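You operate a simulated robot arm through the tools that you are given. There is no shell and no other tool. Be economical: measure what you need, move in short steps, check, and stop when the job is done.

You are at the controls of a simulated robot arm. One attempt, no reset.

TASK
Open the yellow-handled container and lift its basket out on to the bench.
Fine: lid on the black stand; the other container stays shut.

The check looks at the end state, three seconds after you hand in, the way a careful person would. Anything else that was tipped, shoved, dropped, spilled or broken makes it a failure. A push-on lid holds only when it is set on centred and level and pressed home; a screw cap is set on level and turned clockwise until tight.

THE ROBOT
A 7-joint arm with a two-finger parallel gripper on a trunk, on a base that drives. Base frame: it is fixed to the floor where the robot stands at the start and does not move with it; the origin is under the middle of the robot, x ahead of it, y to its left, z up; the surface under the hand at the start is at about z = 880. Lengths are in mm, angles in rad, forces in N, time in s.
With the tool pointing down near the work surface it reaches from about 480 to 920 mm from the robot's upright axis, wherever it stands. Its first joint turns from -2.007 to 2.007 rad. Places, roughly: container bench top [600, 300, 900]; top of the black stand [600, -300, 900]. Payload 3.91 kg.
Tool frame: the origin (TCP) lies between the finger pads and is the grasp point; the fingertips stand 30 mm ahead of it; z points along the fingers, y is the line along which they close. The gripper opens to 110 mm. The fingers are 20 mm wide and 10 mm thick; the gripper's body (48 by 112 mm) begins 55 mm behind the TCP.
Orientation is that of the tool frame in the base frame, as a unit quaternion [x, y, z, w]. With the fingers straight down and closing along the base's y, the tool's x points along the base's -x, its y along +y and its z along -z.

THE INTERFACE
- The arm moves only by the tool drive_tool. Its argument "deltas" is text: rows parted by semicolons, each of 7 numbers parted by spaces: the turn, a rotation vector about the tool's x, y, z in rad, then the shift along the tool's x, y, z in mm, then the gripper command, from -1 (fully open) to 1 (shut), values between in proportion. In form: wx wy wz tx ty tz claw; .... A call has 1 to 12 rows; each row is the pose to reach, as a shift and turn from the pose commanded when the call began, along the tool's axes at that moment. Each row takes 0.2 s and may step no farther than 50 mm and 0.15 rad from the row before; otherwise, or with a gripper value out of range, the whole call is refused. Where a pose cannot be reached the arm comes as near as it can. A force on the tool above 40 N (or 10 N above the force at the start of the call, whichever is more), or a blocked arm, ends the call early, and 0.2 s more pass. The fingers move at their own pace (about 153 mm/s each) and stop on an object; they squeeze with about 29 N. The grip force told is the motor's: it shows also when the fingers shut on nothing. Time passes only in rows, and 0.2 s behind the last, so rows that repeat a pose let the fingers close. The reply holds the time, the measured pose of the TCP, the force on the tool along the base axes, the opening and the grip force, in the units named above and with some noise, with the torque about the TCP (base axes, N m) and any sound that the robot's microphone picked up.
- Cameras (640 x 400 px; columns grow to the right, rows downward): "scene" is now at [226.9, 212.5, 1415.1]; the picture's right is [-0.03, -1.00, 0.00], its down [-0.48, 0.02, -0.88] and it looks along [0.88, -0.03, -0.48] (base axes); focal length 214 px, centre (320, 200). "wrist" rides on the gripper at [72, 17, -103] in the tool frame; the picture's right is [-0.23, 0.97, 0.00], its down [-0.76, -0.18, -0.62] and it looks along [-0.61, -0.14, 0.78] (tool axes); focal length 222 px, centre (320, 200). There is no depth. A picture from a camera that has moved, and an enlarged one, comes with that camera's place and axes in the base frame and with its lens. The place of the scene camera against the robot may be out by one fixed shift of up to 25 mm in any direction.
- camera(camera): a new picture of that camera. It takes no simulated time.
- lift_body(by): slides the trunk up (or, below 0, down) by that many mm; the arm and the scene camera ride with it, the base frame stays. It gives what a move gives, with no picture.
- roll_base(legs): drives the robot by 1 to 6 legs, each [ahead, left, turn to the left] in mm, mm and rad, along the robot's own axes; the way and the turn of a leg run together, so that a leg with both is an arc; at most 1500 mm and 3.142 rad a leg. The arm and the cameras ride along, it lands a little off, and it stops where it bumps. It gives what a move gives.
- aim_head(pan, tilt): turns the head with the scene camera to pan (to the left, within 1.396 rad either way) and tilt (down, from -0.506 to 1.204), counted from straight ahead of the robot. It gives what a move gives.
- inspect(camera, box): a new picture of the part [left, top, right, bottom] of that camera's present view, enlarged. It takes no simulated time.
- finish_job(): hands the job in; it is judged then, once.

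Go step by step. Nothing tells you exact positions but the pictures and the camera data: compare them with the known pose of the tool, close in by small moves and look again before you grip or let go. The budget is 120 turns and 98 pictures, counting those below and the enlarged ones. Unless the task says otherwise, let go and move clear before handing in, and close with one line.

The tools are called after "Emit:" as name(argument=value, ...) on one line, values as JSON. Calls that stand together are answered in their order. drive_tool: Moves the arm, as the interface text tells. Its arguments: {"type":"object","properties":{"deltas":{"type":"string"}},"required":["deltas"]} The other tools are called the same way: lift_body (by) slides the trunk up or down; roll_base (legs) drives the base; aim_head (pan, tilt) turns the head that bears the scene camera; camera (camera) takes a picture; inspect (camera, box) takes an enlarged picture of a part of a camera's view; finish_job () hands the job in.

At the start:

```text
time_s: 0.0
eef_pos: [452.1, 168.5, 1322.9]
orientation: [0.0, 1.0, -0.001, 0.001]
wrist_force: [0.0, -1.6, -0.3]
wrist_torque: [-0.01, -0.03, -0.03]
finger_gap: 110.1
grip_force: 0.2
trunk travel left (down, up): [-750.0, 240.0]
robot x, y, heading: [-2.2, 0.9, 0.002]
head pan, tilt: [-0.033, 0.497]
```

scene: 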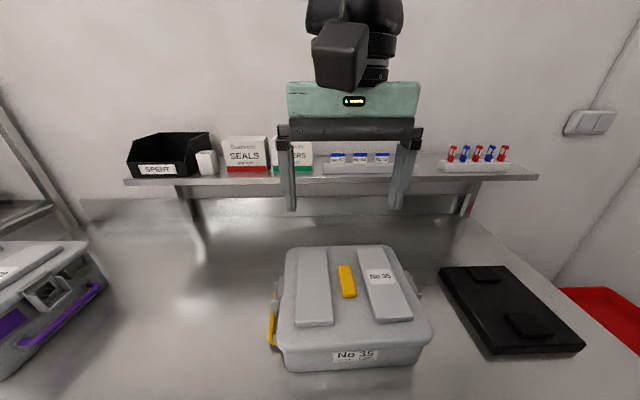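
wrist: 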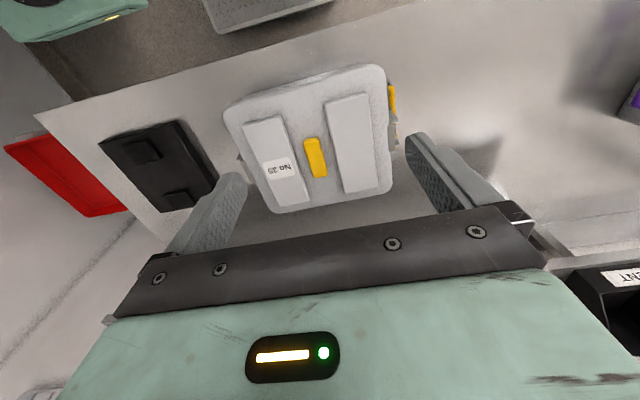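

The yellow-handled container "No 35" sits ahead of the robot, the black stand is to its right, and a purple-latched one is to the left. I'll look closer at the container and its latches.

Emit:
inspect(camera="scene", box=[240, 220, 460, 380])

Emit:
inspect(camera="wrist", box=[200, 40, 440, 230])

Emit:
inspect(camera="scene", box=[0, 200, 240, 400])

Emit:
inspect(camera="scene", box=[420, 240, 640, 400])

```text
2.50 times, centred on (350, 300) of scene
camera zoom: at [226.9, 212.5, 1415.1], right [-0.03, -1.0, 0.0], down [-0.48, 0.02, -0.88], along [0.88, -0.03, -0.48], focal length 536 px, centre (245, -50)
```

zoom: 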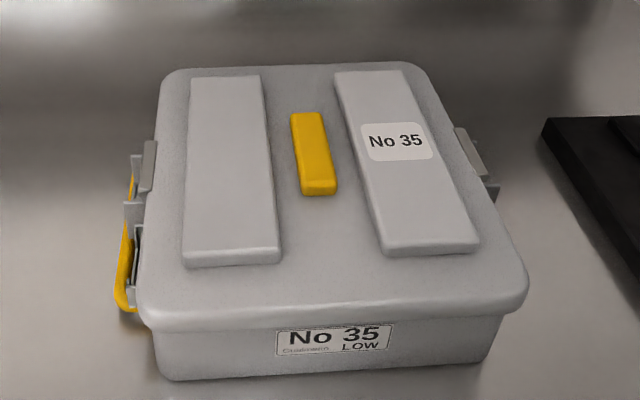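

```text
2.11 times, centred on (320, 135) of wrist
camera zoom: at [377.7, 185.1, 1425.5], right [0.23, 0.97, 0.0], down [0.76, -0.18, 0.62], along [0.61, -0.14, -0.78], focal length 468 px, centre (320, 337)
```

zoom: 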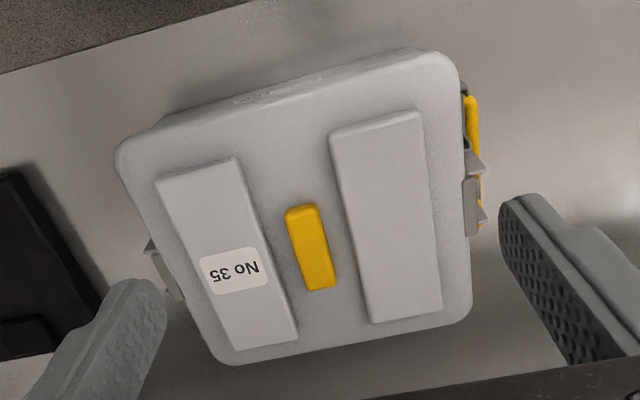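

```text
2.00 times, centred on (120, 300) of scene
camera zoom: at [226.9, 212.5, 1415.1], right [-0.03, -1.0, 0.0], down [-0.48, 0.02, -0.88], along [0.88, -0.03, -0.48], focal length 429 px, centre (720, 0)
```

zoom: 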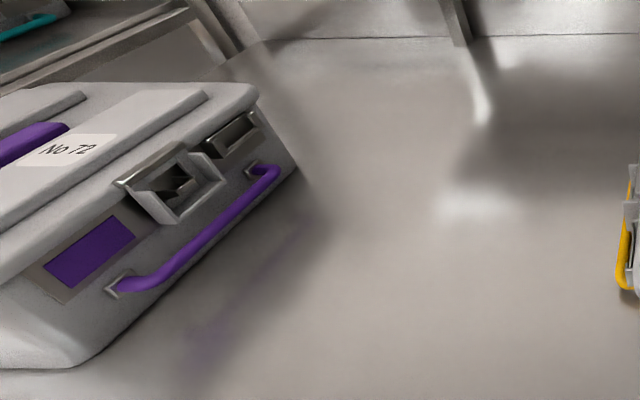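

```text
2.50 times, centred on (530, 320) of scene
camera zoom: at [226.9, 212.5, 1415.1], right [-0.03, -1.0, 0.0], down [-0.48, 0.02, -0.88], along [0.88, -0.03, -0.48], focal length 536 px, centre (-205, -100)
```

zoom: 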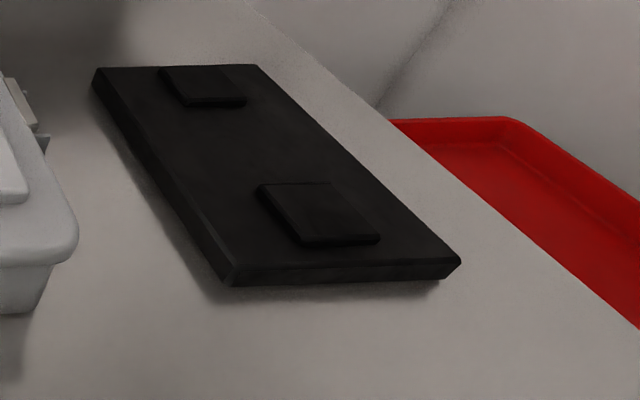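

The container is centred at about (570, 97) with its lid top near z=1000. It has clasps and bail handles on its left (+y) and right (-y) ends. I'll swing the wrist camera round to look at the left end.

Emit:
drive_tool(deltas="0 0 0.143 -11 16 16 -1;0 0 0.286 -22 33 32 -1;0 0 0.429 -32 50 47 -1;0 0 0.572 -43 66 63 -1;0 0 0.715 -54 82 79 -1;0 0 0.858 -65 99 94 -1;0 0 1.0 -75 115 110 -1;0 0 1.143 -86 132 126 -1;0 0 1.286 -97 148 142 -1;0 0 1.43 -107 165 157 -1;0 0 1.571 -118 181 173 -1")

Emit:
camera(camera="wrist")

Emit:
camera(camera="scene")

```text
time_s: 2.4
eef_pos: [568.1, 346.9, 1153.9]
orientation: [0.708, 0.706, 0.0, 0.0]
wrist_force: [-0.8, 0.1, 0.9]
wrist_torque: [0.07, -0.01, -0.02]
finger_gap: 110.0
grip_force: 0.1
trunk travel left (down, up): [-750.0, 240.0]
robot x, y, heading: [-1.4, -2.1, 0.0]
head pan, tilt: [-0.033, 0.497]
```

```text
91 pictures are left
camera wrist: at [584.9, 421.3, 1256.8], right [0.97, -0.23, 0.0], down [-0.18, -0.76, 0.62], along [-0.14, -0.61, -0.78], focal length 222 px, centre (320, 200)
```

wrist: 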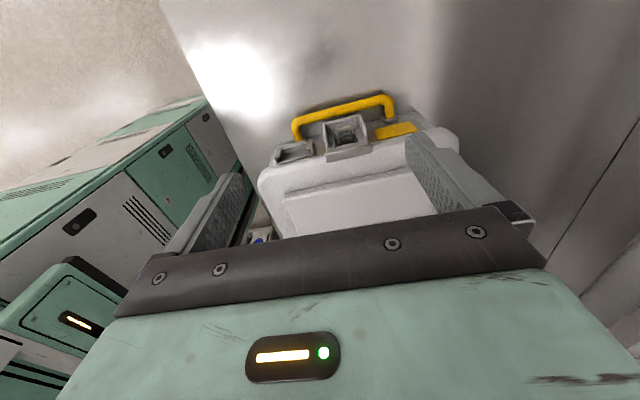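

```text
90 pictures are left
camera scene: at [226.8, 212.1, 1415.2], right [-0.03, -1.0, 0.0], down [-0.48, 0.02, -0.88], along [0.88, -0.03, -0.48], focal length 214 px, centre (320, 200)
```

scene: 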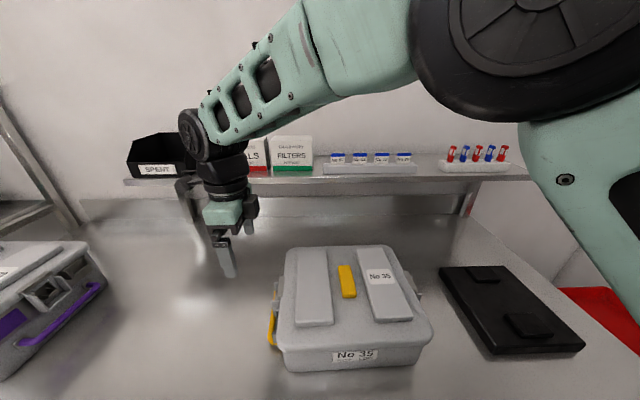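

The left end face shows the yellow bail, a clasp box, a slot and a yellow tag. I'll enlarge it.

Emit:
inspect(camera="wrist", box=[240, 70, 480, 220])

```text
2.67 times, centred on (360, 145) of wrist
camera zoom: at [584.9, 421.3, 1256.8], right [0.97, -0.23, 0.0], down [-0.18, -0.76, 0.62], along [-0.14, -0.61, -0.78], focal length 592 px, centre (213, 347)
```

zoom: 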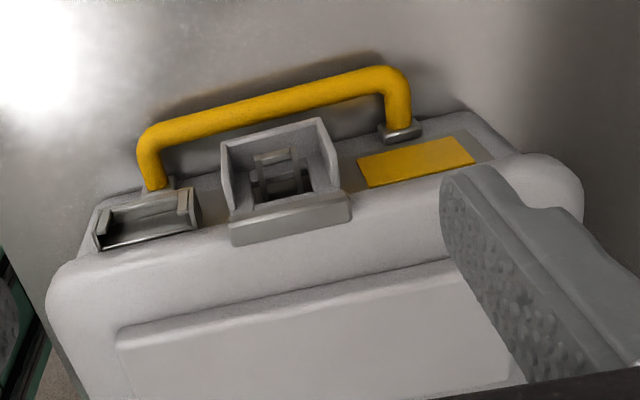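

I need a lower, more level view of that clasp, so I'll tilt the tool and lower it on the left side.

Emit:
drive_tool(deltas="0 -0.122 0 7 0 29 -1;0 -0.244 0 14 0 58 -1;0 -0.366 0 20 0 88 -1;0 -0.488 0 27 0 117 -1;0 -0.61 0 34 0 146 -1")

Emit:
camera(camera="wrist")

Emit:
inspect(camera="wrist", box=[220, 100, 460, 250])

```text
time_s: 3.6
eef_pos: [567.1, 382.7, 1002.7]
orientation: [0.675, 0.674, -0.213, 0.213]
wrist_force: [0.2, 0.6, -0.4]
wrist_torque: [0.05, 0.0, 0.02]
finger_gap: 110.1
grip_force: 0.0
trunk travel left (down, up): [-750.0, 240.0]
robot x, y, heading: [1.7, 3.2, 0.003]
head pan, tilt: [-0.033, 0.497]
```

```text
88 pictures are left
camera wrist: at [583.0, 501.9, 1045.0], right [0.97, -0.19, 0.13], down [-0.18, -0.27, 0.95], along [-0.14, -0.95, -0.29], focal length 222 px, centre (320, 200)
```

wrist: 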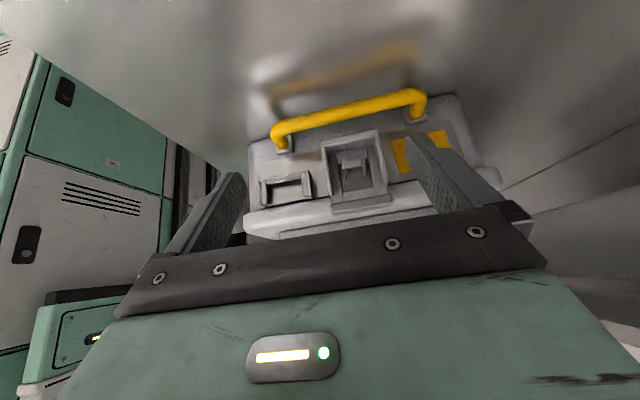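

```text
2.67 times, centred on (340, 175) of wrist
camera zoom: at [583.0, 501.9, 1045.0], right [0.97, -0.19, 0.13], down [-0.18, -0.27, 0.95], along [-0.14, -0.95, -0.29], focal length 592 px, centre (267, 267)
```

zoom: 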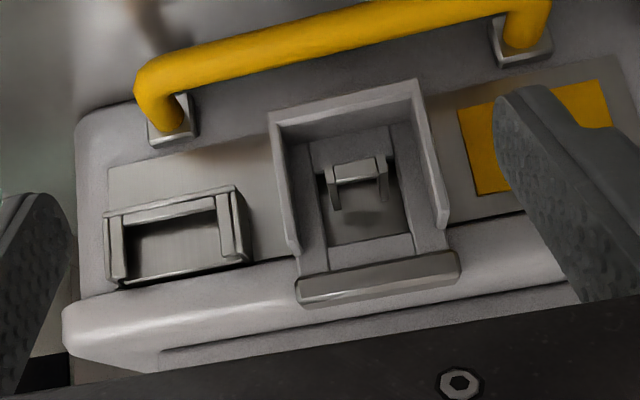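

By triangulating from the wrist views, the left flap clasp runs from its hinge lip at about (591, 279, 989) to its bottom edge at about (591, 305, 927), and is about 56 mm wide. The bail hangs at about (y 312, z 905). I'll tilt to about 57° off vertical and line up to pinch the flap by its sides.

Emit:
drive_tool(deltas="0 -0.13 0 -5 8 13 -0.31;0 -0.26 0 -10 16 26 -0.31;0 -0.39 0 -15.5 24 39 -0.31")

Emit:
camera(camera="wrist")

Emit:
inspect(camera="wrist", box=[200, 120, 440, 270])

```text
time_s: 4.4
eef_pos: [569.1, 365.1, 996.4]
orientation: [0.638, 0.66, -0.275, 0.287]
wrist_force: [0.7, 0.0, 0.1]
wrist_torque: [0.0, 0.05, -0.01]
finger_gap: 72.0
grip_force: 0.0
out of reach, approached as far as the arm can: row 2, 3
trunk travel left (down, up): [-750.0, 240.0]
robot x, y, heading: [2.1, 4.3, 0.001]
head pan, tilt: [-0.033, 0.497]
```

```text
86 pictures are left
camera wrist: at [579.6, 491.1, 1013.5], right [0.98, -0.12, 0.17], down [-0.18, -0.07, 0.98], along [-0.1, -0.99, -0.09], focal length 222 px, centre (320, 200)
```

wrist: 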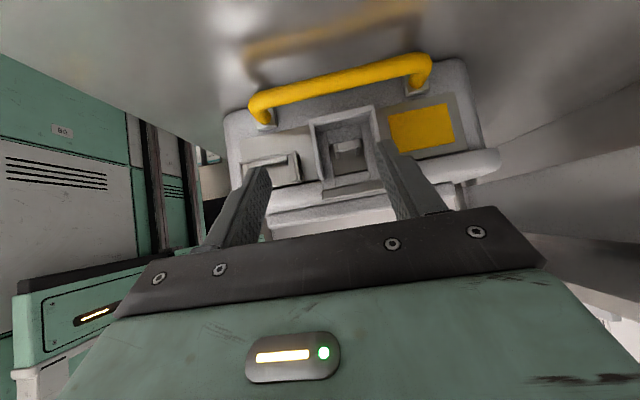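

```text
2.67 times, centred on (320, 195) of wrist
camera zoom: at [579.6, 491.1, 1013.5], right [0.98, -0.12, 0.17], down [-0.18, -0.07, 0.98], along [-0.1, -0.99, -0.09], focal length 592 px, centre (320, 213)
```

zoom: 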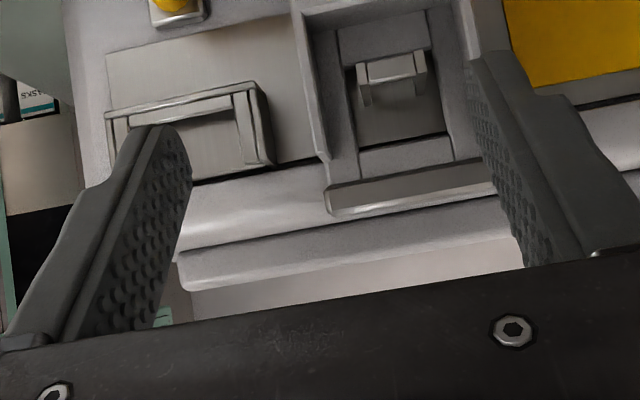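

The arm runs out of reach at that tilt. I'll raise the trunk and drive the base to the left, turned to the right, so the arm faces the container's left end more naturally.

Emit:
lift_body(by=220)

Emit:
roll_base(legs=[[-160, 370, -0.6]])

Emit:
camera(camera="scene")

Emit:
camera(camera="wrist")

```text
time_s: 6.7
eef_pos: [567.9, 366.1, 1215.6]
orientation: [0.637, 0.661, -0.274, 0.288]
wrist_force: [0.3, -0.2, -0.4]
wrist_torque: [0.02, 0.01, -0.01]
finger_gap: 72.2
grip_force: 0.1
trunk travel left (down, up): [-970.0, 20.0]
robot x, y, heading: [-3.0, -2.3, 0.002]
head pan, tilt: [-0.033, 0.497]
```

```text
time_s: 9.2
eef_pos: [633.8, 378.9, 1215.8]
orientation: [0.804, 0.443, -0.346, 0.194]
wrist_force: [0.3, -0.1, -0.1]
wrist_torque: [0.0, -0.03, -0.01]
finger_gap: 71.8
grip_force: 0.2
trunk travel left (down, up): [-970.0, 20.0]
robot x, y, heading: [-43.6, 394.4, -0.602]
head pan, tilt: [-0.033, 0.497]
```

```text
84 pictures are left
camera scene: at [257.9, 442.0, 1635.1], right [-0.59, -0.81, 0.0], down [-0.38, 0.28, -0.88], along [0.71, -0.52, -0.48], focal length 214 px, centre (320, 200)
```

scene: 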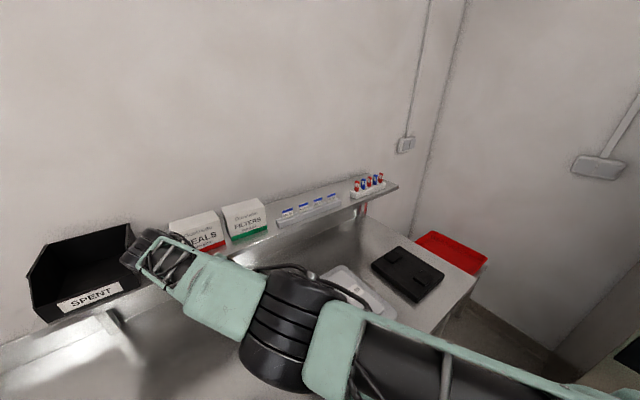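

```text
83 pictures are left
camera wrist: at [712.1, 475.6, 1233.9], right [0.74, -0.65, 0.17], down [-0.19, 0.04, 0.98], along [-0.64, -0.76, -0.09], focal length 222 px, centre (320, 200)
```

wrist: 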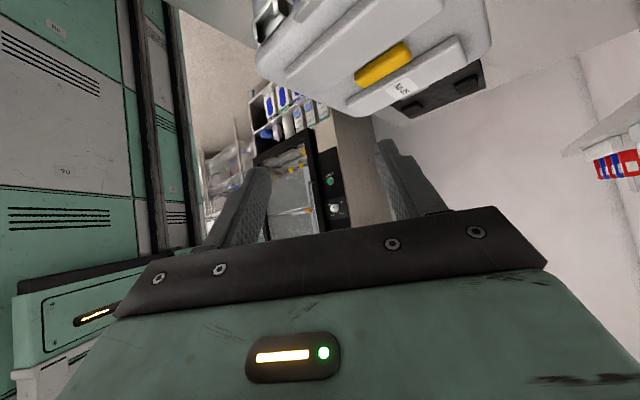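

The base landed as planned. Now I'll square the tool to the left end (tilt 1.0 rad) while still high, then lower with the trunk.

Emit:
drive_tool(deltas="-0.110 -0.0445 -0.0875 -7 -7 7 -0.31;-0.220 -0.089 -0.175 -13 -13 14 -0.31;-0.331 -0.1335 -0.2625 -20 -20 21 -0.31;-0.441 -0.178 -0.35 -27 -26 28 -0.31;-0.441 -0.178 -0.35 -27 -26 28 -0.31")

```text
time_s: 10.4
eef_pos: [590.3, 357.4, 1216.1]
orientation: [0.619, 0.621, -0.339, 0.34]
wrist_force: [-0.1, 0.3, 0.2]
wrist_torque: [0.03, 0.0, -0.03]
finger_gap: 71.9
grip_force: 0.1
trunk travel left (down, up): [-970.0, 20.0]
robot x, y, heading: [-44.5, 397.3, -0.593]
head pan, tilt: [-0.033, 0.497]
```

The orientation is good, so I'll lower with the trunk.

Emit:
lift_body(by=-236)

Emit:
camera(camera="wrist")

Emit:
inspect(camera="wrist", box=[200, 90, 440, 240])

```text
time_s: 12.9
eef_pos: [589.5, 358.6, 981.5]
orientation: [0.62, 0.621, -0.338, 0.339]
wrist_force: [0.0, 0.8, 0.2]
wrist_torque: [0.04, 0.01, 0.01]
finger_gap: 72.0
grip_force: 0.1
trunk travel left (down, up): [-734.0, 256.0]
robot x, y, heading: [-41.2, 399.3, -0.603]
head pan, tilt: [-0.033, 0.497]
```

```text
82 pictures are left
camera wrist: at [605.6, 485.1, 975.1], right [0.97, -0.12, 0.19], down [-0.18, 0.11, 0.98], along [-0.14, -0.99, 0.09], focal length 222 px, centre (320, 200)
```

wrist: 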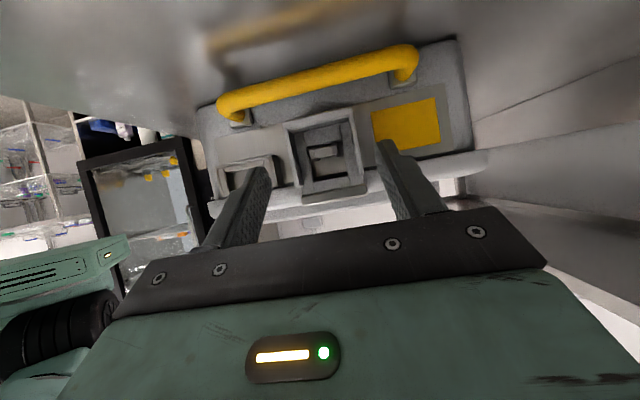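

```text
2.67 times, centred on (320, 165) of wrist
camera zoom: at [605.6, 485.1, 975.1], right [0.97, -0.12, 0.19], down [-0.18, 0.11, 0.98], along [-0.14, -0.99, 0.09], focal length 592 px, centre (320, 293)
```

zoom: 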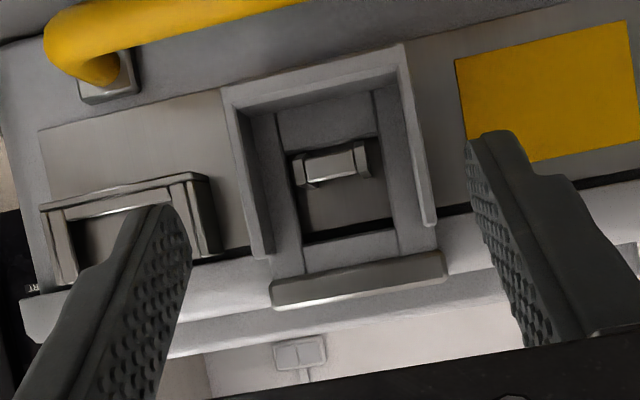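

The flap is centred at x≈589.5, spanning 562–617 with its bottom at z≈924. I'm aligned with it, so I'll narrow the fingers to 66 mm and advance.

Emit:
drive_tool(deltas="0 0 0 -1 0 10 -0.2;0 0 0 -2 0 25 -0.2;0 0 0 -3 0 38 -0.2;0 0 0 -4 0 48 -0.2;0 0 0 -4 0 54 -0.2")

Emit:
inspect(camera="wrist", box=[200, 60, 440, 210])

```text
time_s: 14.1
eef_pos: [590.3, 310.1, 955.1]
orientation: [0.62, 0.621, -0.339, 0.339]
wrist_force: [-0.9, 0.6, 1.0]
wrist_torque: [-0.01, 0.0, 0.02]
finger_gap: 66.1
grip_force: 0.0
trunk travel left (down, up): [-734.0, 256.0]
robot x, y, heading: [-42.7, 398.5, -0.597]
head pan, tilt: [-0.033, 0.497]
```

```text
2.67 times, centred on (320, 135) of wrist
camera zoom: at [605.7, 438.0, 949.8], right [0.97, -0.12, 0.19], down [-0.18, 0.11, 0.98], along [-0.14, -0.99, 0.09], focal length 592 px, centre (320, 373)
```

zoom: 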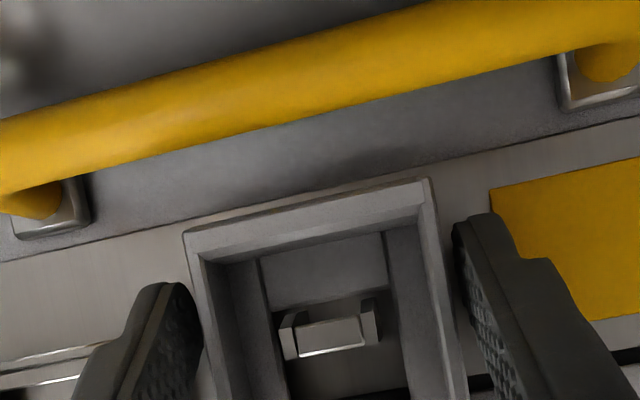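

The fingertips flank the flap's side walls. I'll close on it.

Emit:
drive_tool(deltas="0 0 0 0 0 0 0.2;0 0 0 0 0 0 1;0 0 0 0 0 0 1")

Emit:
inspect(camera="wrist", box=[200, 60, 440, 210])

```text
time_s: 14.9
eef_pos: [588.9, 312.1, 955.9]
orientation: [0.621, 0.62, -0.339, 0.339]
wrist_force: [0.7, -0.1, 0.6]
wrist_torque: [0.01, -0.02, 0.16]
finger_gap: 54.8
grip_force: 29.1
trunk travel left (down, up): [-734.0, 256.0]
robot x, y, heading: [-43.8, 397.9, -0.602]
head pan, tilt: [-0.033, 0.497]
```

```text
2.67 times, centred on (320, 135) of wrist
camera zoom: at [605.8, 437.9, 949.8], right [0.97, -0.12, 0.19], down [-0.18, 0.11, 0.98], along [-0.14, -0.99, 0.09], focal length 592 px, centre (320, 373)
```

zoom: 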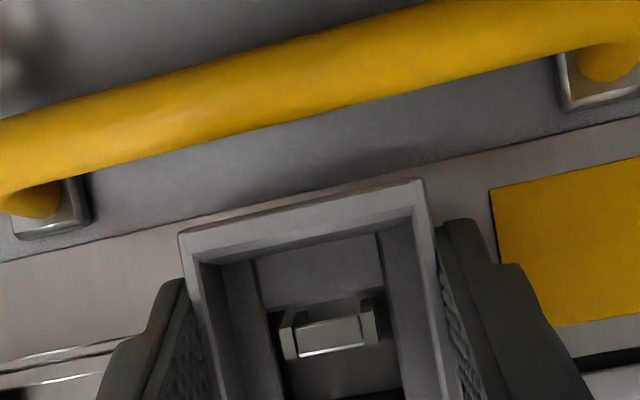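

The flap is held, with the fingers stopped at 54.8 mm. Now I'll swing it out and up about its hinge in small steps.

Emit:
drive_tool(deltas="0 0.075 0 -1.2 0 -3.3 1;0 0.15 0 -2.6 0 -6.5 1;0 0.225 0 -4.3 0 -9.6 1;0 0.3 0 -6.2 0 -12.6 1")

Emit:
camera(camera="wrist")

```text
time_s: 15.9
eef_pos: [589.4, 319.1, 966.5]
orientation: [0.664, 0.665, -0.241, 0.241]
wrist_force: [0.0, 3.0, -1.7]
wrist_torque: [0.12, -0.16, -0.04]
finger_gap: 54.9
grip_force: 28.7
trunk travel left (down, up): [-734.0, 256.0]
robot x, y, heading: [-42.1, 392.8, -0.599]
head pan, tilt: [-0.033, 0.497]
```

```text
78 pictures are left
camera wrist: at [605.5, 441.4, 998.4], right [0.97, -0.17, 0.15], down [-0.18, -0.18, 0.97], along [-0.14, -0.97, -0.21], focal length 222 px, centre (320, 200)
```

wrist: 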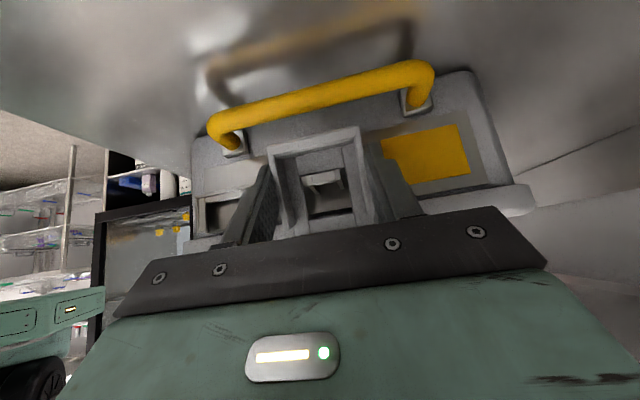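

The flap swings freely with little force. I'll continue the arc to about 1.2 rad.

Emit:
drive_tool(deltas="0 0.15 0 -2.6 0 -6.7 1;0 0.3 0 -6.2 0 -12.9 1;0 0.45 0 -10.7 0 -18.5 1;0 0.6 0 -16 0 -23.3 1;0 0.75 0 -21.9 0 -27.3 1;0 0.9 0 -28.4 0 -30.3 1")

Emit:
camera(camera="wrist")

```text
time_s: 17.3
eef_pos: [588.9, 314.2, 1008.8]
orientation: [0.704, 0.703, 0.07, -0.071]
wrist_force: [0.8, -1.8, -3.2]
wrist_torque: [0.06, 0.46, 0.11]
finger_gap: 47.1
grip_force: 29.5
trunk travel left (down, up): [-734.0, 256.0]
robot x, y, heading: [-40.3, 398.1, -0.602]
head pan, tilt: [-0.033, 0.497]
```

```text
77 pictures are left
camera wrist: at [604.6, 364.7, 1123.0], right [0.97, -0.22, -0.05], down [-0.18, -0.87, 0.46], along [-0.14, -0.44, -0.89], focal length 222 px, centre (320, 200)
```

wrist: 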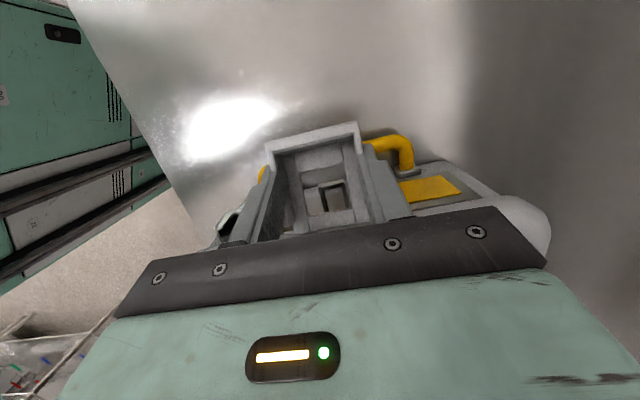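

The gap shrank to 47 mm, so a pad may have moved. I'll check.

Emit:
inspect(camera="wrist", box=[200, 90, 440, 240])

Emit:
aim_head(pan=0.2, tilt=0.75)

Emit:
camera(camera="scene")

```text
2.67 times, centred on (320, 165) of wrist
camera zoom: at [604.6, 364.7, 1123.0], right [0.97, -0.22, -0.05], down [-0.18, -0.87, 0.46], along [-0.14, -0.44, -0.89], focal length 592 px, centre (320, 293)
```

zoom: 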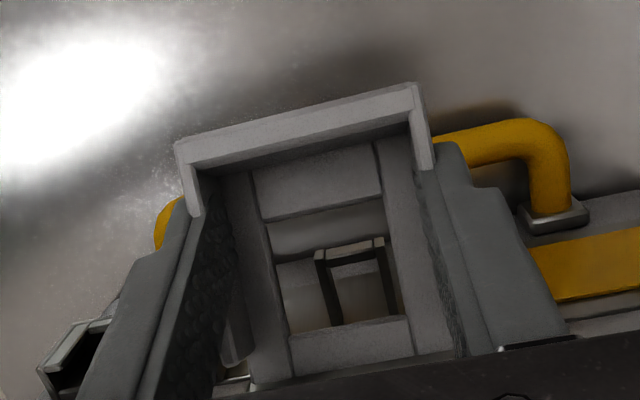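

```text
time_s: 18.1
eef_pos: [589.8, 315.6, 1007.4]
orientation: [0.703, 0.704, 0.07, -0.071]
wrist_force: [-0.2, -1.4, -3.3]
wrist_torque: [0.1, 0.09, 0.0]
finger_gap: 47.3
grip_force: 29.3
trunk travel left (down, up): [-734.0, 256.0]
robot x, y, heading: [-41.7, 395.2, -0.6]
head pan, tilt: [0.201, 0.75]
```

```text
75 pictures are left
camera scene: at [261.0, 463.4, 1377.0], right [-0.39, -0.92, 0.0], down [-0.63, 0.27, -0.73], along [0.67, -0.28, -0.68], focal length 214 px, centre (320, 200)
```

scene: 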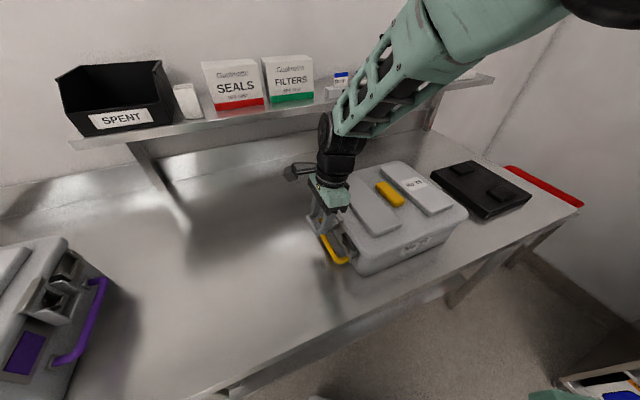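

The flap is nearly horizontal and the hook has cleared the window. I'll take it a little further before letting go.

Emit:
drive_tool(deltas="0 0.15 0 -2.5 0 -6.5 1;0 0.3 0 -6.3 0 -12.3 1;0 0.42 0 -10 0 -16 1")

Emit:
inspect(camera="wrist", box=[200, 90, 440, 240])

```text
time_s: 18.9
eef_pos: [589.6, 303.0, 1021.8]
orientation: [0.672, 0.674, 0.216, -0.216]
wrist_force: [1.7, 3.0, -1.8]
wrist_torque: [0.07, 0.18, 0.2]
finger_gap: 47.1
grip_force: 29.0
trunk travel left (down, up): [-734.0, 256.0]
robot x, y, heading: [-41.3, 396.6, -0.599]
head pan, tilt: [0.201, 0.75]
```

```text
2.67 times, centred on (320, 165) of wrist
camera zoom: at [605.0, 303.2, 1147.9], right [0.97, -0.18, -0.13], down [-0.18, -0.98, 0.06], along [-0.14, -0.04, -0.99], focal length 592 px, centre (320, 293)
```

zoom: 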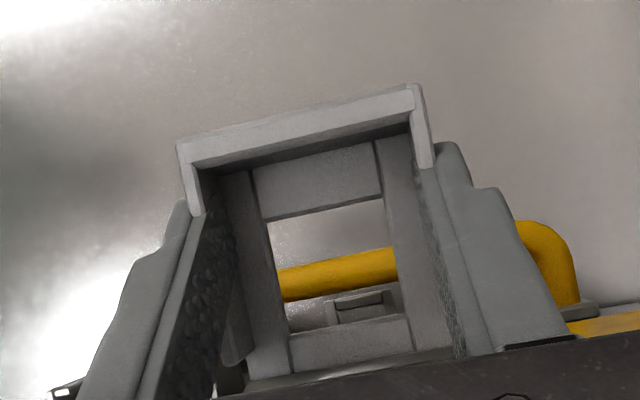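

Letting go now, then backing straight up to see whether the flap stays open.

Emit:
drive_tool(deltas="0 0 0 0 0 0 -0.31;0 0 0 0 0 0 -0.31;0 0 0 12 0 -16 -0.31;0 0 0 29 0 -40 -0.31;0 0 0 50 0 -70 -0.31")

Emit:
camera(camera="wrist")

Emit:
inspect(camera="scene", box=[280, 140, 500, 290])

```text
time_s: 20.1
eef_pos: [591.1, 304.2, 1108.3]
orientation: [0.674, 0.673, 0.215, -0.216]
wrist_force: [0.7, 0.0, -0.9]
wrist_torque: [-0.02, 0.02, 0.0]
finger_gap: 72.2
grip_force: 0.0
trunk travel left (down, up): [-734.0, 256.0]
robot x, y, heading: [-45.3, 395.4, -0.595]
head pan, tilt: [0.201, 0.75]
```

```text
73 pictures are left
camera wrist: at [607.5, 303.7, 1233.7], right [0.97, -0.18, -0.13], down [-0.18, -0.98, 0.06], along [-0.14, -0.04, -0.99], focal length 222 px, centre (320, 200)
```

wrist: 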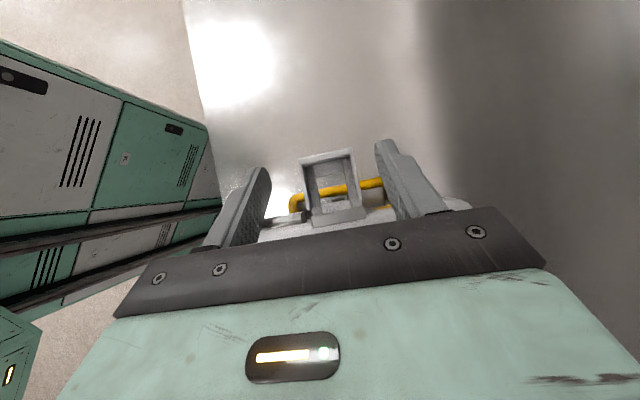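

```text
2.67 times, centred on (390, 215) of scene
camera zoom: at [261.2, 463.6, 1376.8], right [-0.39, -0.92, 0.0], down [-0.63, 0.26, -0.73], along [0.67, -0.28, -0.68], focal length 572 px, centre (133, 160)
```

zoom: 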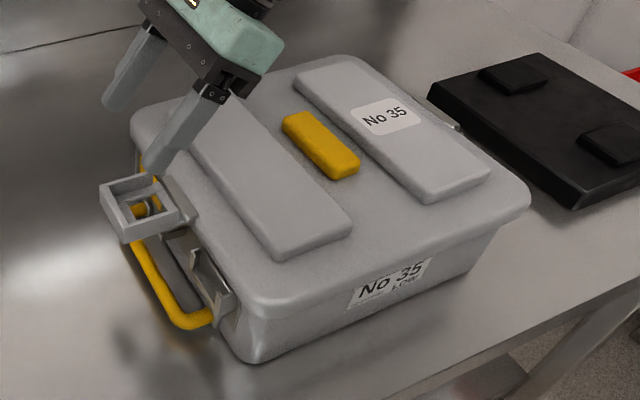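

The left flap stays open. I'll raise up, level the tool, and swing the arm to a mirrored pose for the right end.

Emit:
lift_body(by=240)

Emit:
drive_tool(deltas="0 -0.125 0 0 0 0 -0.31;0 -0.25 0 0 0 0 -0.31;0 -0.375 0 0 0 0 -0.31;0 -0.5 0 0 0 0 -0.31;0 -0.62 0 0 0 0 -0.31")

Emit:
drive_tool(deltas="0 0 -0.149 -36 -24.5 0 -0.31;0 0 -0.298 -72 -49 0 -0.31;0 0 -0.447 -108 -73.5 0 -0.31;0 0 -0.596 -143 -98 0 -0.31;0 0 -0.745 -179 -123 0 -0.31;0 0 -0.894 -215 -147 0 -0.31;0 0 -1.043 -251 -172 0 -0.31;0 0 -1.192 -287 -196 0 -0.31;0 0 -1.341 -323 -221 0 -0.31;0 0 -1.49 -358 -245 0 -0.31;0 0 -1.639 -394 -270 0 -0.31;0 0 -1.788 -430 -294 0 -0.31")

```text
time_s: 22.6
eef_pos: [592.1, 305.1, 1347.7]
orientation: [0.673, 0.674, 0.216, -0.215]
wrist_force: [-0.3, 0.2, -0.5]
wrist_torque: [0.03, 0.01, 0.01]
finger_gap: 72.3
grip_force: 0.0
trunk travel left (down, up): [-974.0, 16.0]
robot x, y, heading: [-42.3, 397.6, -0.596]
head pan, tilt: [0.201, 0.75]
```

```text
time_s: 23.8
eef_pos: [589.8, 303.8, 1346.8]
orientation: [0.707, 0.708, 0.0, 0.0]
wrist_force: [-0.6, -0.5, 0.0]
wrist_torque: [-0.01, -0.03, 0.02]
finger_gap: 72.1
grip_force: 0.1
trunk travel left (down, up): [-974.0, 16.0]
robot x, y, heading: [-44.4, 394.8, -0.603]
head pan, tilt: [0.201, 0.75]
```

```text
time_s: 26.4
eef_pos: [300.5, -125.4, 1346.4]
orientation: [-0.109, 0.994, 0.0, 0.001]
wrist_force: [0.1, 0.0, 0.3]
wrist_torque: [-0.01, -0.03, -0.01]
finger_gap: 72.1
grip_force: 0.0
trunk travel left (down, up): [-974.0, 16.0]
robot x, y, heading: [-42.1, 395.0, -0.601]
head pan, tilt: [0.201, 0.75]
```

Now I'll roll the base to the mirrored stance on the right.

Emit:
roll_base(legs=[[0, -595, 1.2]])

Emit:
aim_head(pan=-0.3, tilt=0.8)

Emit:
camera(camera="scene")

```text
time_s: 29.8
eef_pos: [569.9, -25.3, 1346.4]
orientation: [-0.657, 0.754, 0.0, 0.0]
wrist_force: [0.5, -0.4, 0.0]
wrist_torque: [0.02, 0.02, 0.01]
finger_gap: 72.1
grip_force: 0.2
trunk travel left (down, up): [-974.0, 16.0]
robot x, y, heading: [-40.3, -163.8, 0.615]
head pan, tilt: [0.201, 0.75]
cut short: leg 1
```

```text
time_s: 30.7
eef_pos: [570.6, -24.5, 1346.3]
orientation: [-0.657, 0.754, 0.0, 0.0]
wrist_force: [0.2, -0.3, -0.3]
wrist_torque: [0.0, 0.0, 0.02]
finger_gap: 72.1
grip_force: 0.1
trunk travel left (down, up): [-974.0, 16.0]
robot x, y, heading: [-37.9, -163.4, 0.616]
head pan, tilt: [-0.3, 0.799]
```

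```text
71 pictures are left
camera scene: at [30.3, 121.1, 1613.0], right [0.31, -0.95, 0.0], down [-0.68, -0.22, -0.7], along [0.66, 0.22, -0.72], focal length 214 px, centre (320, 200)
```

scene: 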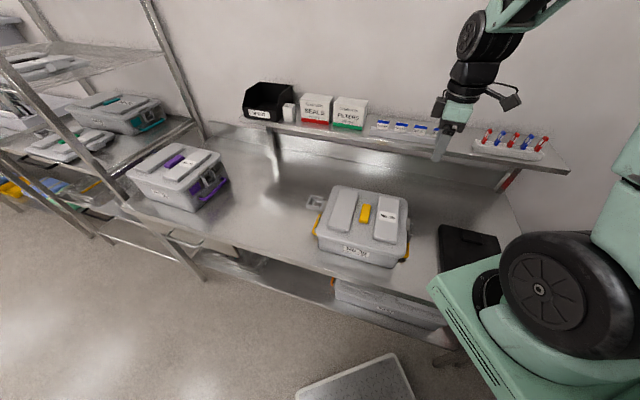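

The base arrived at the mirrored spot and nothing looks disturbed. I'll align the yaw, move to the right end, then tilt.

Emit:
drive_tool(deltas="0 0 -0.035 24 -8 25 -0.31;0 0 -0.07 48 -17 50 -0.31;0 0 -0.105 72 -25 75 -0.31;0 0 -0.137 96 -33.5 100 -0.31")

Emit:
drive_tool(deltas="0 -0.143 0 0 0 0 -0.31;0 -0.286 0 0 0 0 -0.31;0 -0.429 0 0 0 0 -0.31;0 -0.572 0 0 0 0 -0.31;0 -0.715 0 0 0 0 -0.31;0 -0.858 0 0 0 0 -0.31;0 -1.0 0 0 0 0 -0.31")

Emit:
camera(camera="wrist")

Emit:
camera(camera="scene")

```text
time_s: 31.7
eef_pos: [588.7, -124.4, 1246.1]
orientation: [-0.707, 0.707, 0.0, 0.0]
wrist_force: [-0.1, 0.0, -0.4]
wrist_torque: [-0.02, 0.01, -0.02]
finger_gap: 72.3
grip_force: 0.1
trunk travel left (down, up): [-974.0, 16.0]
robot x, y, heading: [-34.5, -165.6, 0.615]
head pan, tilt: [-0.3, 0.799]
```

```text
time_s: 33.3
eef_pos: [590.5, -123.8, 1246.9]
orientation: [0.62, -0.62, -0.339, -0.34]
wrist_force: [0.1, 0.5, 0.9]
wrist_torque: [0.0, 0.02, -0.03]
finger_gap: 72.1
grip_force: 0.0
trunk travel left (down, up): [-974.0, 16.0]
robot x, y, heading: [-40.1, -161.6, 0.614]
head pan, tilt: [-0.3, 0.799]
```

```text
70 pictures are left
camera wrist: at [572.6, -249.4, 1240.8], right [-0.97, 0.12, 0.19], down [0.18, -0.11, 0.98], along [0.14, 0.99, 0.09], focal length 222 px, centre (320, 200)
```

wrist: 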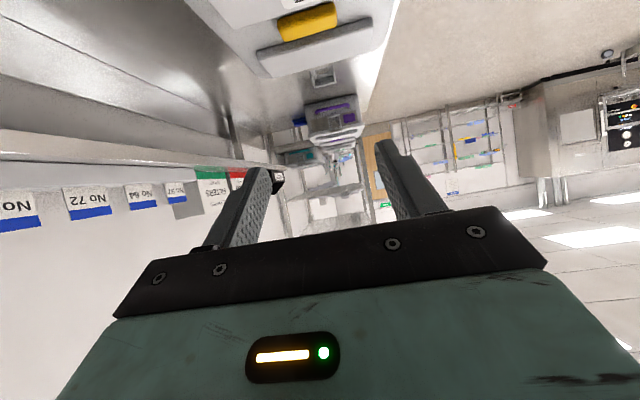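

```text
69 pictures are left
camera scene: at [30.2, 121.5, 1612.9], right [0.31, -0.95, 0.0], down [-0.68, -0.22, -0.7], along [0.66, 0.22, -0.72], focal length 214 px, centre (320, 200)
```

scene: 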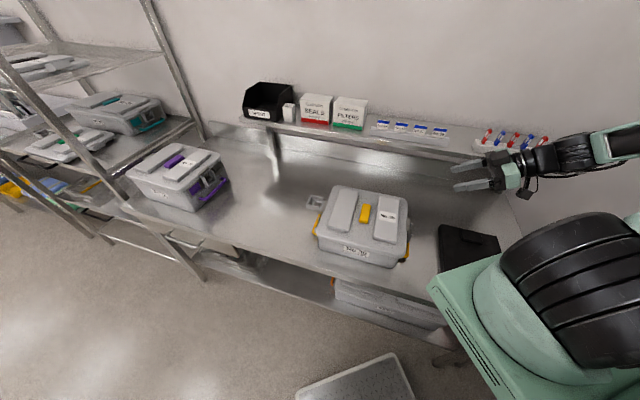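

The way is clear so far. I'll lower part way and look at the right end.

Emit:
lift_body(by=-200)

Emit:
camera(camera="wrist")

Emit:
camera(camera="scene")

```text
time_s: 35.5
eef_pos: [590.7, -124.1, 1047.3]
orientation: [0.62, -0.62, -0.339, -0.339]
wrist_force: [-0.8, -0.4, 0.1]
wrist_torque: [0.01, -0.04, -0.05]
finger_gap: 72.0
grip_force: 0.3
trunk travel left (down, up): [-774.0, 216.0]
robot x, y, heading: [-39.9, -163.7, 0.616]
head pan, tilt: [-0.3, 0.799]
```

```text
68 pictures are left
camera wrist: at [572.4, -250.2, 1040.7], right [-0.97, 0.12, 0.19], down [0.18, -0.11, 0.98], along [0.14, 0.99, 0.09], focal length 222 px, centre (320, 200)
```

wrist: 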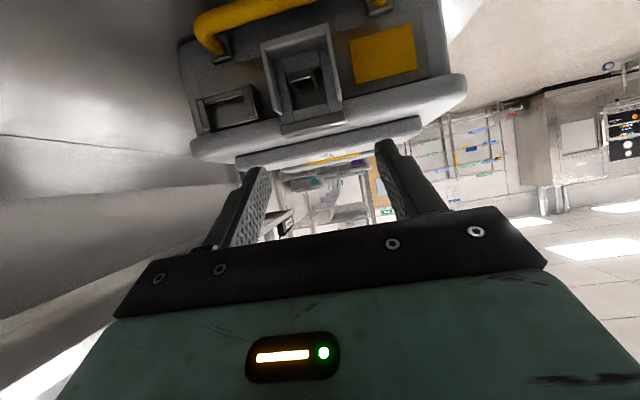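

```text
67 pictures are left
camera scene: at [30.3, 121.0, 1413.0], right [0.31, -0.95, 0.0], down [-0.68, -0.22, -0.7], along [0.66, 0.22, -0.72], focal length 214 px, centre (320, 200)
```

scene: 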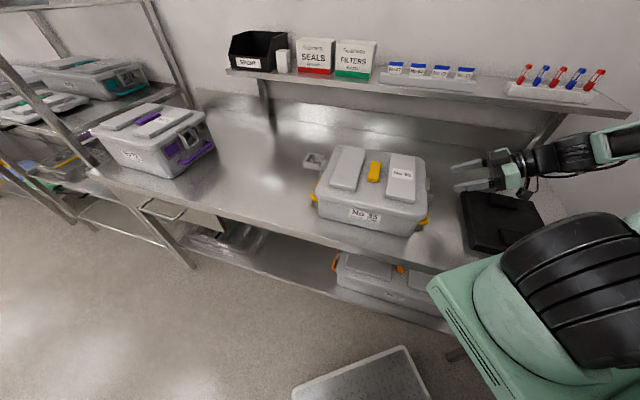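

The right clasp mirrors the left: lip at y≈-45, centre x≈592. I'll lower to working height and check.

Emit:
lift_body(by=-66)

Emit:
camera(camera="wrist")

Emit:
inspect(camera="scene", box=[380, 120, 580, 260])

```text
time_s: 36.5
eef_pos: [591.5, -125.6, 980.4]
orientation: [0.621, -0.621, -0.339, -0.339]
wrist_force: [1.1, 0.3, 0.4]
wrist_torque: [0.03, -0.02, 0.02]
finger_gap: 72.3
grip_force: 0.0
trunk travel left (down, up): [-708.0, 282.0]
robot x, y, heading: [-39.8, -161.0, 0.617]
head pan, tilt: [-0.3, 0.799]
```

```text
66 pictures are left
camera wrist: at [572.5, -250.2, 974.7], right [-0.97, 0.12, 0.19], down [0.18, -0.11, 0.98], along [0.14, 0.99, 0.09], focal length 222 px, centre (320, 200)
```

wrist: 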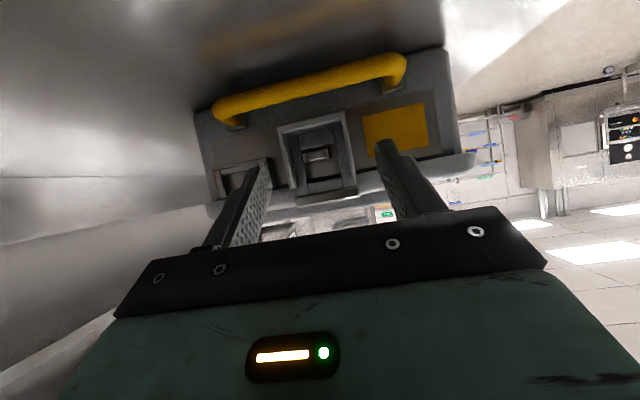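

```text
2.86 times, centred on (480, 190) of scene
camera zoom: at [30.3, 121.0, 1346.9], right [0.31, -0.95, 0.0], down [-0.68, -0.22, -0.7], along [0.66, 0.22, -0.72], focal length 613 px, centre (-137, 229)
```

zoom: 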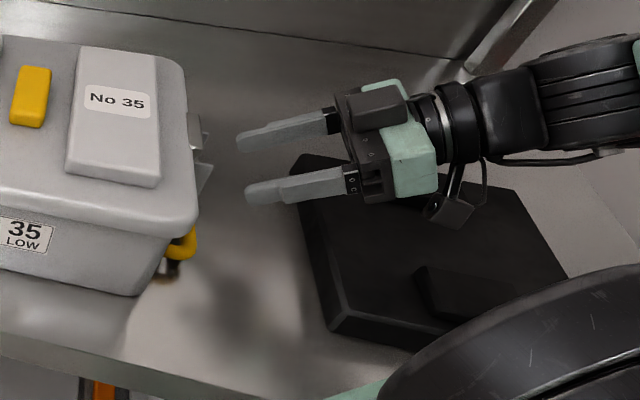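

I'm aligned to within about 2 mm. I'll advance with the fingers at 66 mm and close on the right flap.

Emit:
drive_tool(deltas="0 0 0 -1 -2 10 -0.2;0 0 0 -2 -2 25 -0.2;0 0 0 -3 -2 38 -0.2;0 0 0 -4 -2 48 -0.2;0 0 0 -4 -2 54 -0.2")

Emit:
inspect(camera="wrist", box=[200, 60, 440, 210])

```text
time_s: 37.8
eef_pos: [593.0, -77.0, 953.4]
orientation: [-0.62, 0.621, 0.339, 0.339]
wrist_force: [-0.6, 0.0, -0.1]
wrist_torque: [0.01, 0.04, -0.02]
finger_gap: 66.1
grip_force: 0.0
trunk travel left (down, up): [-708.0, 282.0]
robot x, y, heading: [-37.0, -164.2, 0.61]
head pan, tilt: [-0.3, 0.799]
```

```text
2.67 times, centred on (320, 135) of wrist
camera zoom: at [574.9, -202.1, 949.0], right [-0.97, 0.12, 0.19], down [0.18, -0.11, 0.98], along [0.14, 0.99, 0.09], focal length 592 px, centre (320, 373)
```

zoom: 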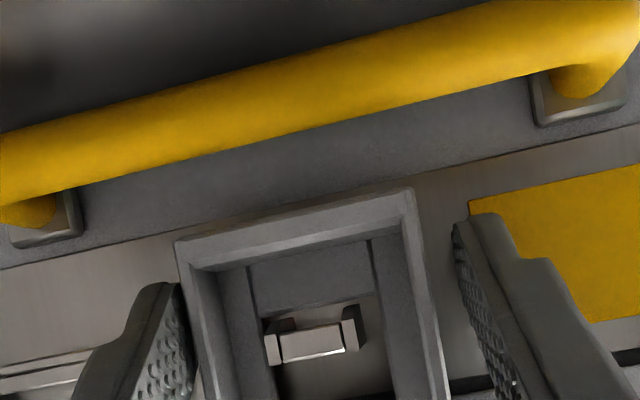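

Slightly off towards +x. I'll shift 3 mm, close, and make the first part of the arc.

Emit:
drive_tool(deltas="0 0 0 0 -3 0 -0.2;0 0 0 0 -3 0 0.2;0 0 0 0 -3 0 1;0 0 0 0 -3 0 1")

Emit:
drive_tool(deltas="0 0.075 0 -1.2 0 -3.3 1;0 0.15 0 -2.6 0 -6.5 1;0 0.225 0 -4.3 0 -9.6 1;0 0.3 0 -6.2 0 -12.6 1")

Emit:
drive_tool(deltas="0 0.15 0 -2.6 0 -6.7 1;0 0.3 0 -6.2 0 -12.9 1;0 0.45 0 -10.7 0 -18.5 1;0 0.6 0 -16 0 -23.3 1;0 0.75 0 -21.9 0 -27.3 1;0 0.9 0 -28.4 0 -30.3 1")

Emit:
inspect(camera="wrist", box=[200, 60, 440, 210])

```text
time_s: 38.8
eef_pos: [596.8, -77.7, 955.8]
orientation: [0.621, -0.621, -0.339, -0.338]
wrist_force: [-2.9, 1.7, -1.3]
wrist_torque: [-0.17, 0.1, 0.25]
finger_gap: 54.7
grip_force: 29.4
trunk travel left (down, up): [-708.0, 282.0]
robot x, y, heading: [-37.4, -162.7, 0.617]
head pan, tilt: [-0.3, 0.799]
```

```text
time_s: 39.8
eef_pos: [597.6, -84.4, 967.2]
orientation: [-0.663, 0.665, 0.242, 0.243]
wrist_force: [0.8, 0.0, 0.0]
wrist_torque: [-0.09, -0.11, 0.03]
finger_gap: 55.0
grip_force: 28.6
trunk travel left (down, up): [-708.0, 282.0]
robot x, y, heading: [-37.5, -164.4, 0.618]
head pan, tilt: [-0.3, 0.799]
```

```text
time_s: 41.1
eef_pos: [597.0, -81.3, 1007.8]
orientation: [-0.703, 0.704, -0.071, -0.07]
wrist_force: [0.5, 0.4, 0.1]
wrist_torque: [0.04, 0.0, 0.01]
finger_gap: 0.0
grip_force: 28.8
trunk travel left (down, up): [-708.0, 282.0]
robot x, y, heading: [-36.4, -166.8, 0.619]
head pan, tilt: [-0.3, 0.799]
```

```text
2.67 times, centred on (320, 135) of wrist
camera zoom: at [578.1, -130.4, 1123.4], right [-0.97, 0.22, -0.05], down [0.18, 0.87, 0.46], along [0.14, 0.44, -0.89], focal length 592 px, centre (320, 373)
```

zoom: 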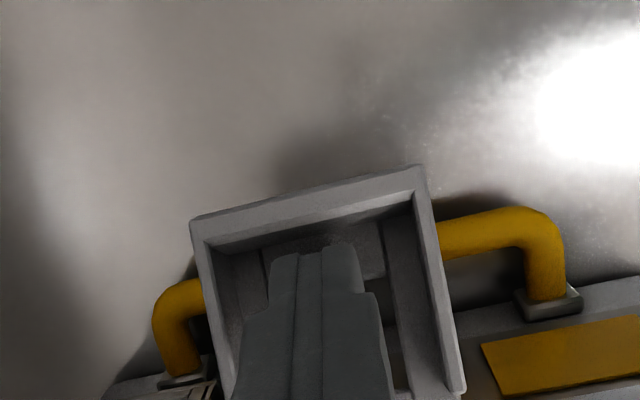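

The fingers slipped off the rim and shut inside the flap. I'll back straight up and see where the flap stayed.

Emit:
drive_tool(deltas="0 0 0 4 0 -20 1;0 0 0 10 0 -49 1")

Emit:
camera(camera="wrist")

Emit:
inspect(camera="scene", box=[380, 100, 580, 240])

```text
time_s: 41.8
eef_pos: [596.3, -80.3, 1058.1]
orientation: [0.704, -0.703, 0.071, 0.071]
wrist_force: [0.4, 0.7, -1.0]
wrist_torque: [0.0, 0.03, 0.01]
finger_gap: 0.0
grip_force: 28.9
trunk travel left (down, up): [-708.0, 282.0]
robot x, y, heading: [-34.5, -163.9, 0.619]
head pan, tilt: [-0.3, 0.799]
```

```text
62 pictures are left
camera wrist: at [578.0, -130.0, 1173.9], right [-0.97, 0.22, -0.05], down [0.18, 0.87, 0.46], along [0.14, 0.44, -0.89], focal length 222 px, centre (320, 200)
```

wrist: 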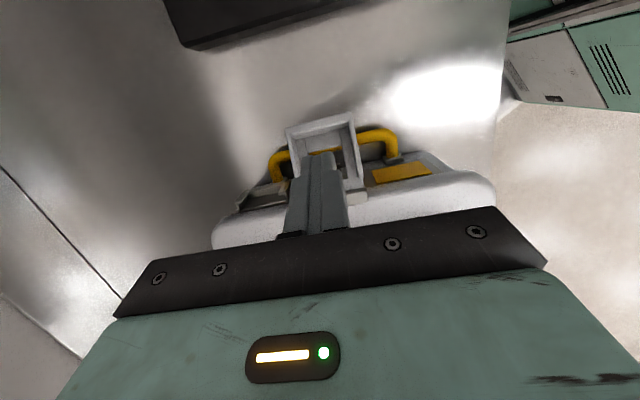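

```text
2.86 times, centred on (480, 170) of scene
camera zoom: at [30.6, 121.1, 1346.9], right [0.31, -0.95, 0.0], down [-0.68, -0.22, -0.7], along [0.66, 0.22, -0.72], focal length 613 px, centre (-137, 286)
```

zoom: 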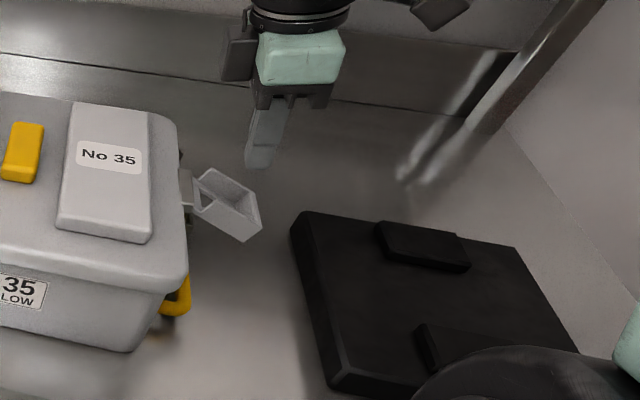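

The right flap opened only about 40°, though it holds there. I'll re-approach at a better angle with a deeper grip and take it further.

Emit:
drive_tool(deltas="0 -0.15 0 4 0 3 -0.2;0 -0.3 0 8 0 10 -0.2;0 -0.45 0 12 0 22 -0.2;0 -0.6 0 16 0 34 -0.2;0 -0.75 0 20 0 47 -0.2;0 -0.9 0 23.3 0 59.8 -0.2")

Emit:
camera(camera="wrist")

Emit:
inspect(camera="scene", box=[380, 100, 580, 240])

```text
time_s: 43.1
eef_pos: [597.4, -116.3, 1003.2]
orientation: [0.665, -0.664, -0.242, -0.243]
wrist_force: [-0.3, 0.5, 0.3]
wrist_torque: [-0.06, 0.0, 0.0]
finger_gap: 65.9
grip_force: 0.1
trunk travel left (down, up): [-708.0, 282.0]
robot x, y, heading: [-41.3, -168.7, 0.617]
head pan, tilt: [-0.3, 0.799]
```

```text
60 pictures are left
camera wrist: at [578.2, -237.8, 1036.0], right [-0.97, 0.17, 0.14], down [0.18, 0.18, 0.97], along [0.14, 0.97, -0.2], focal length 222 px, centre (320, 200)
```

wrist: 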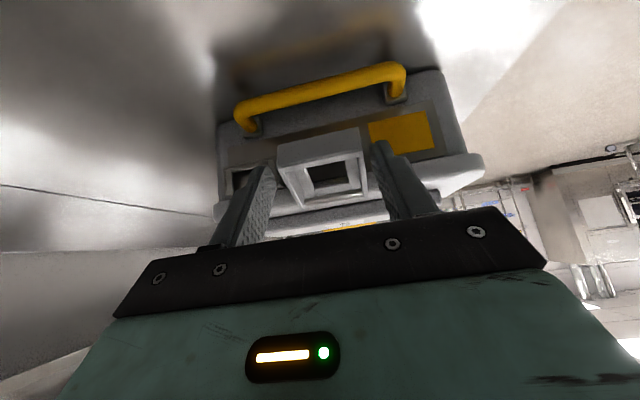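

```text
2.86 times, centred on (480, 170) of scene
camera zoom: at [30.0, 121.6, 1346.9], right [0.31, -0.95, 0.0], down [-0.68, -0.22, -0.7], along [0.66, 0.22, -0.72], focal length 613 px, centre (-137, 286)
```

zoom: 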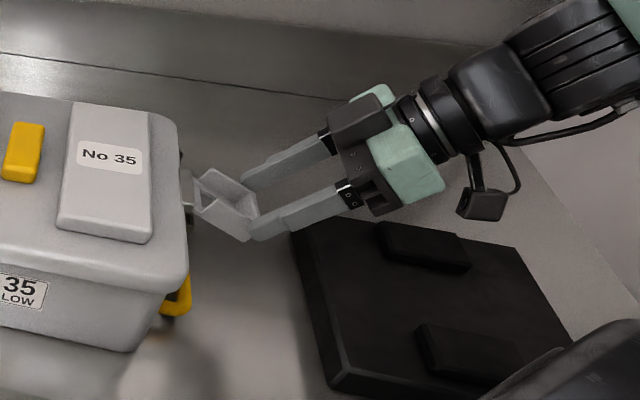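

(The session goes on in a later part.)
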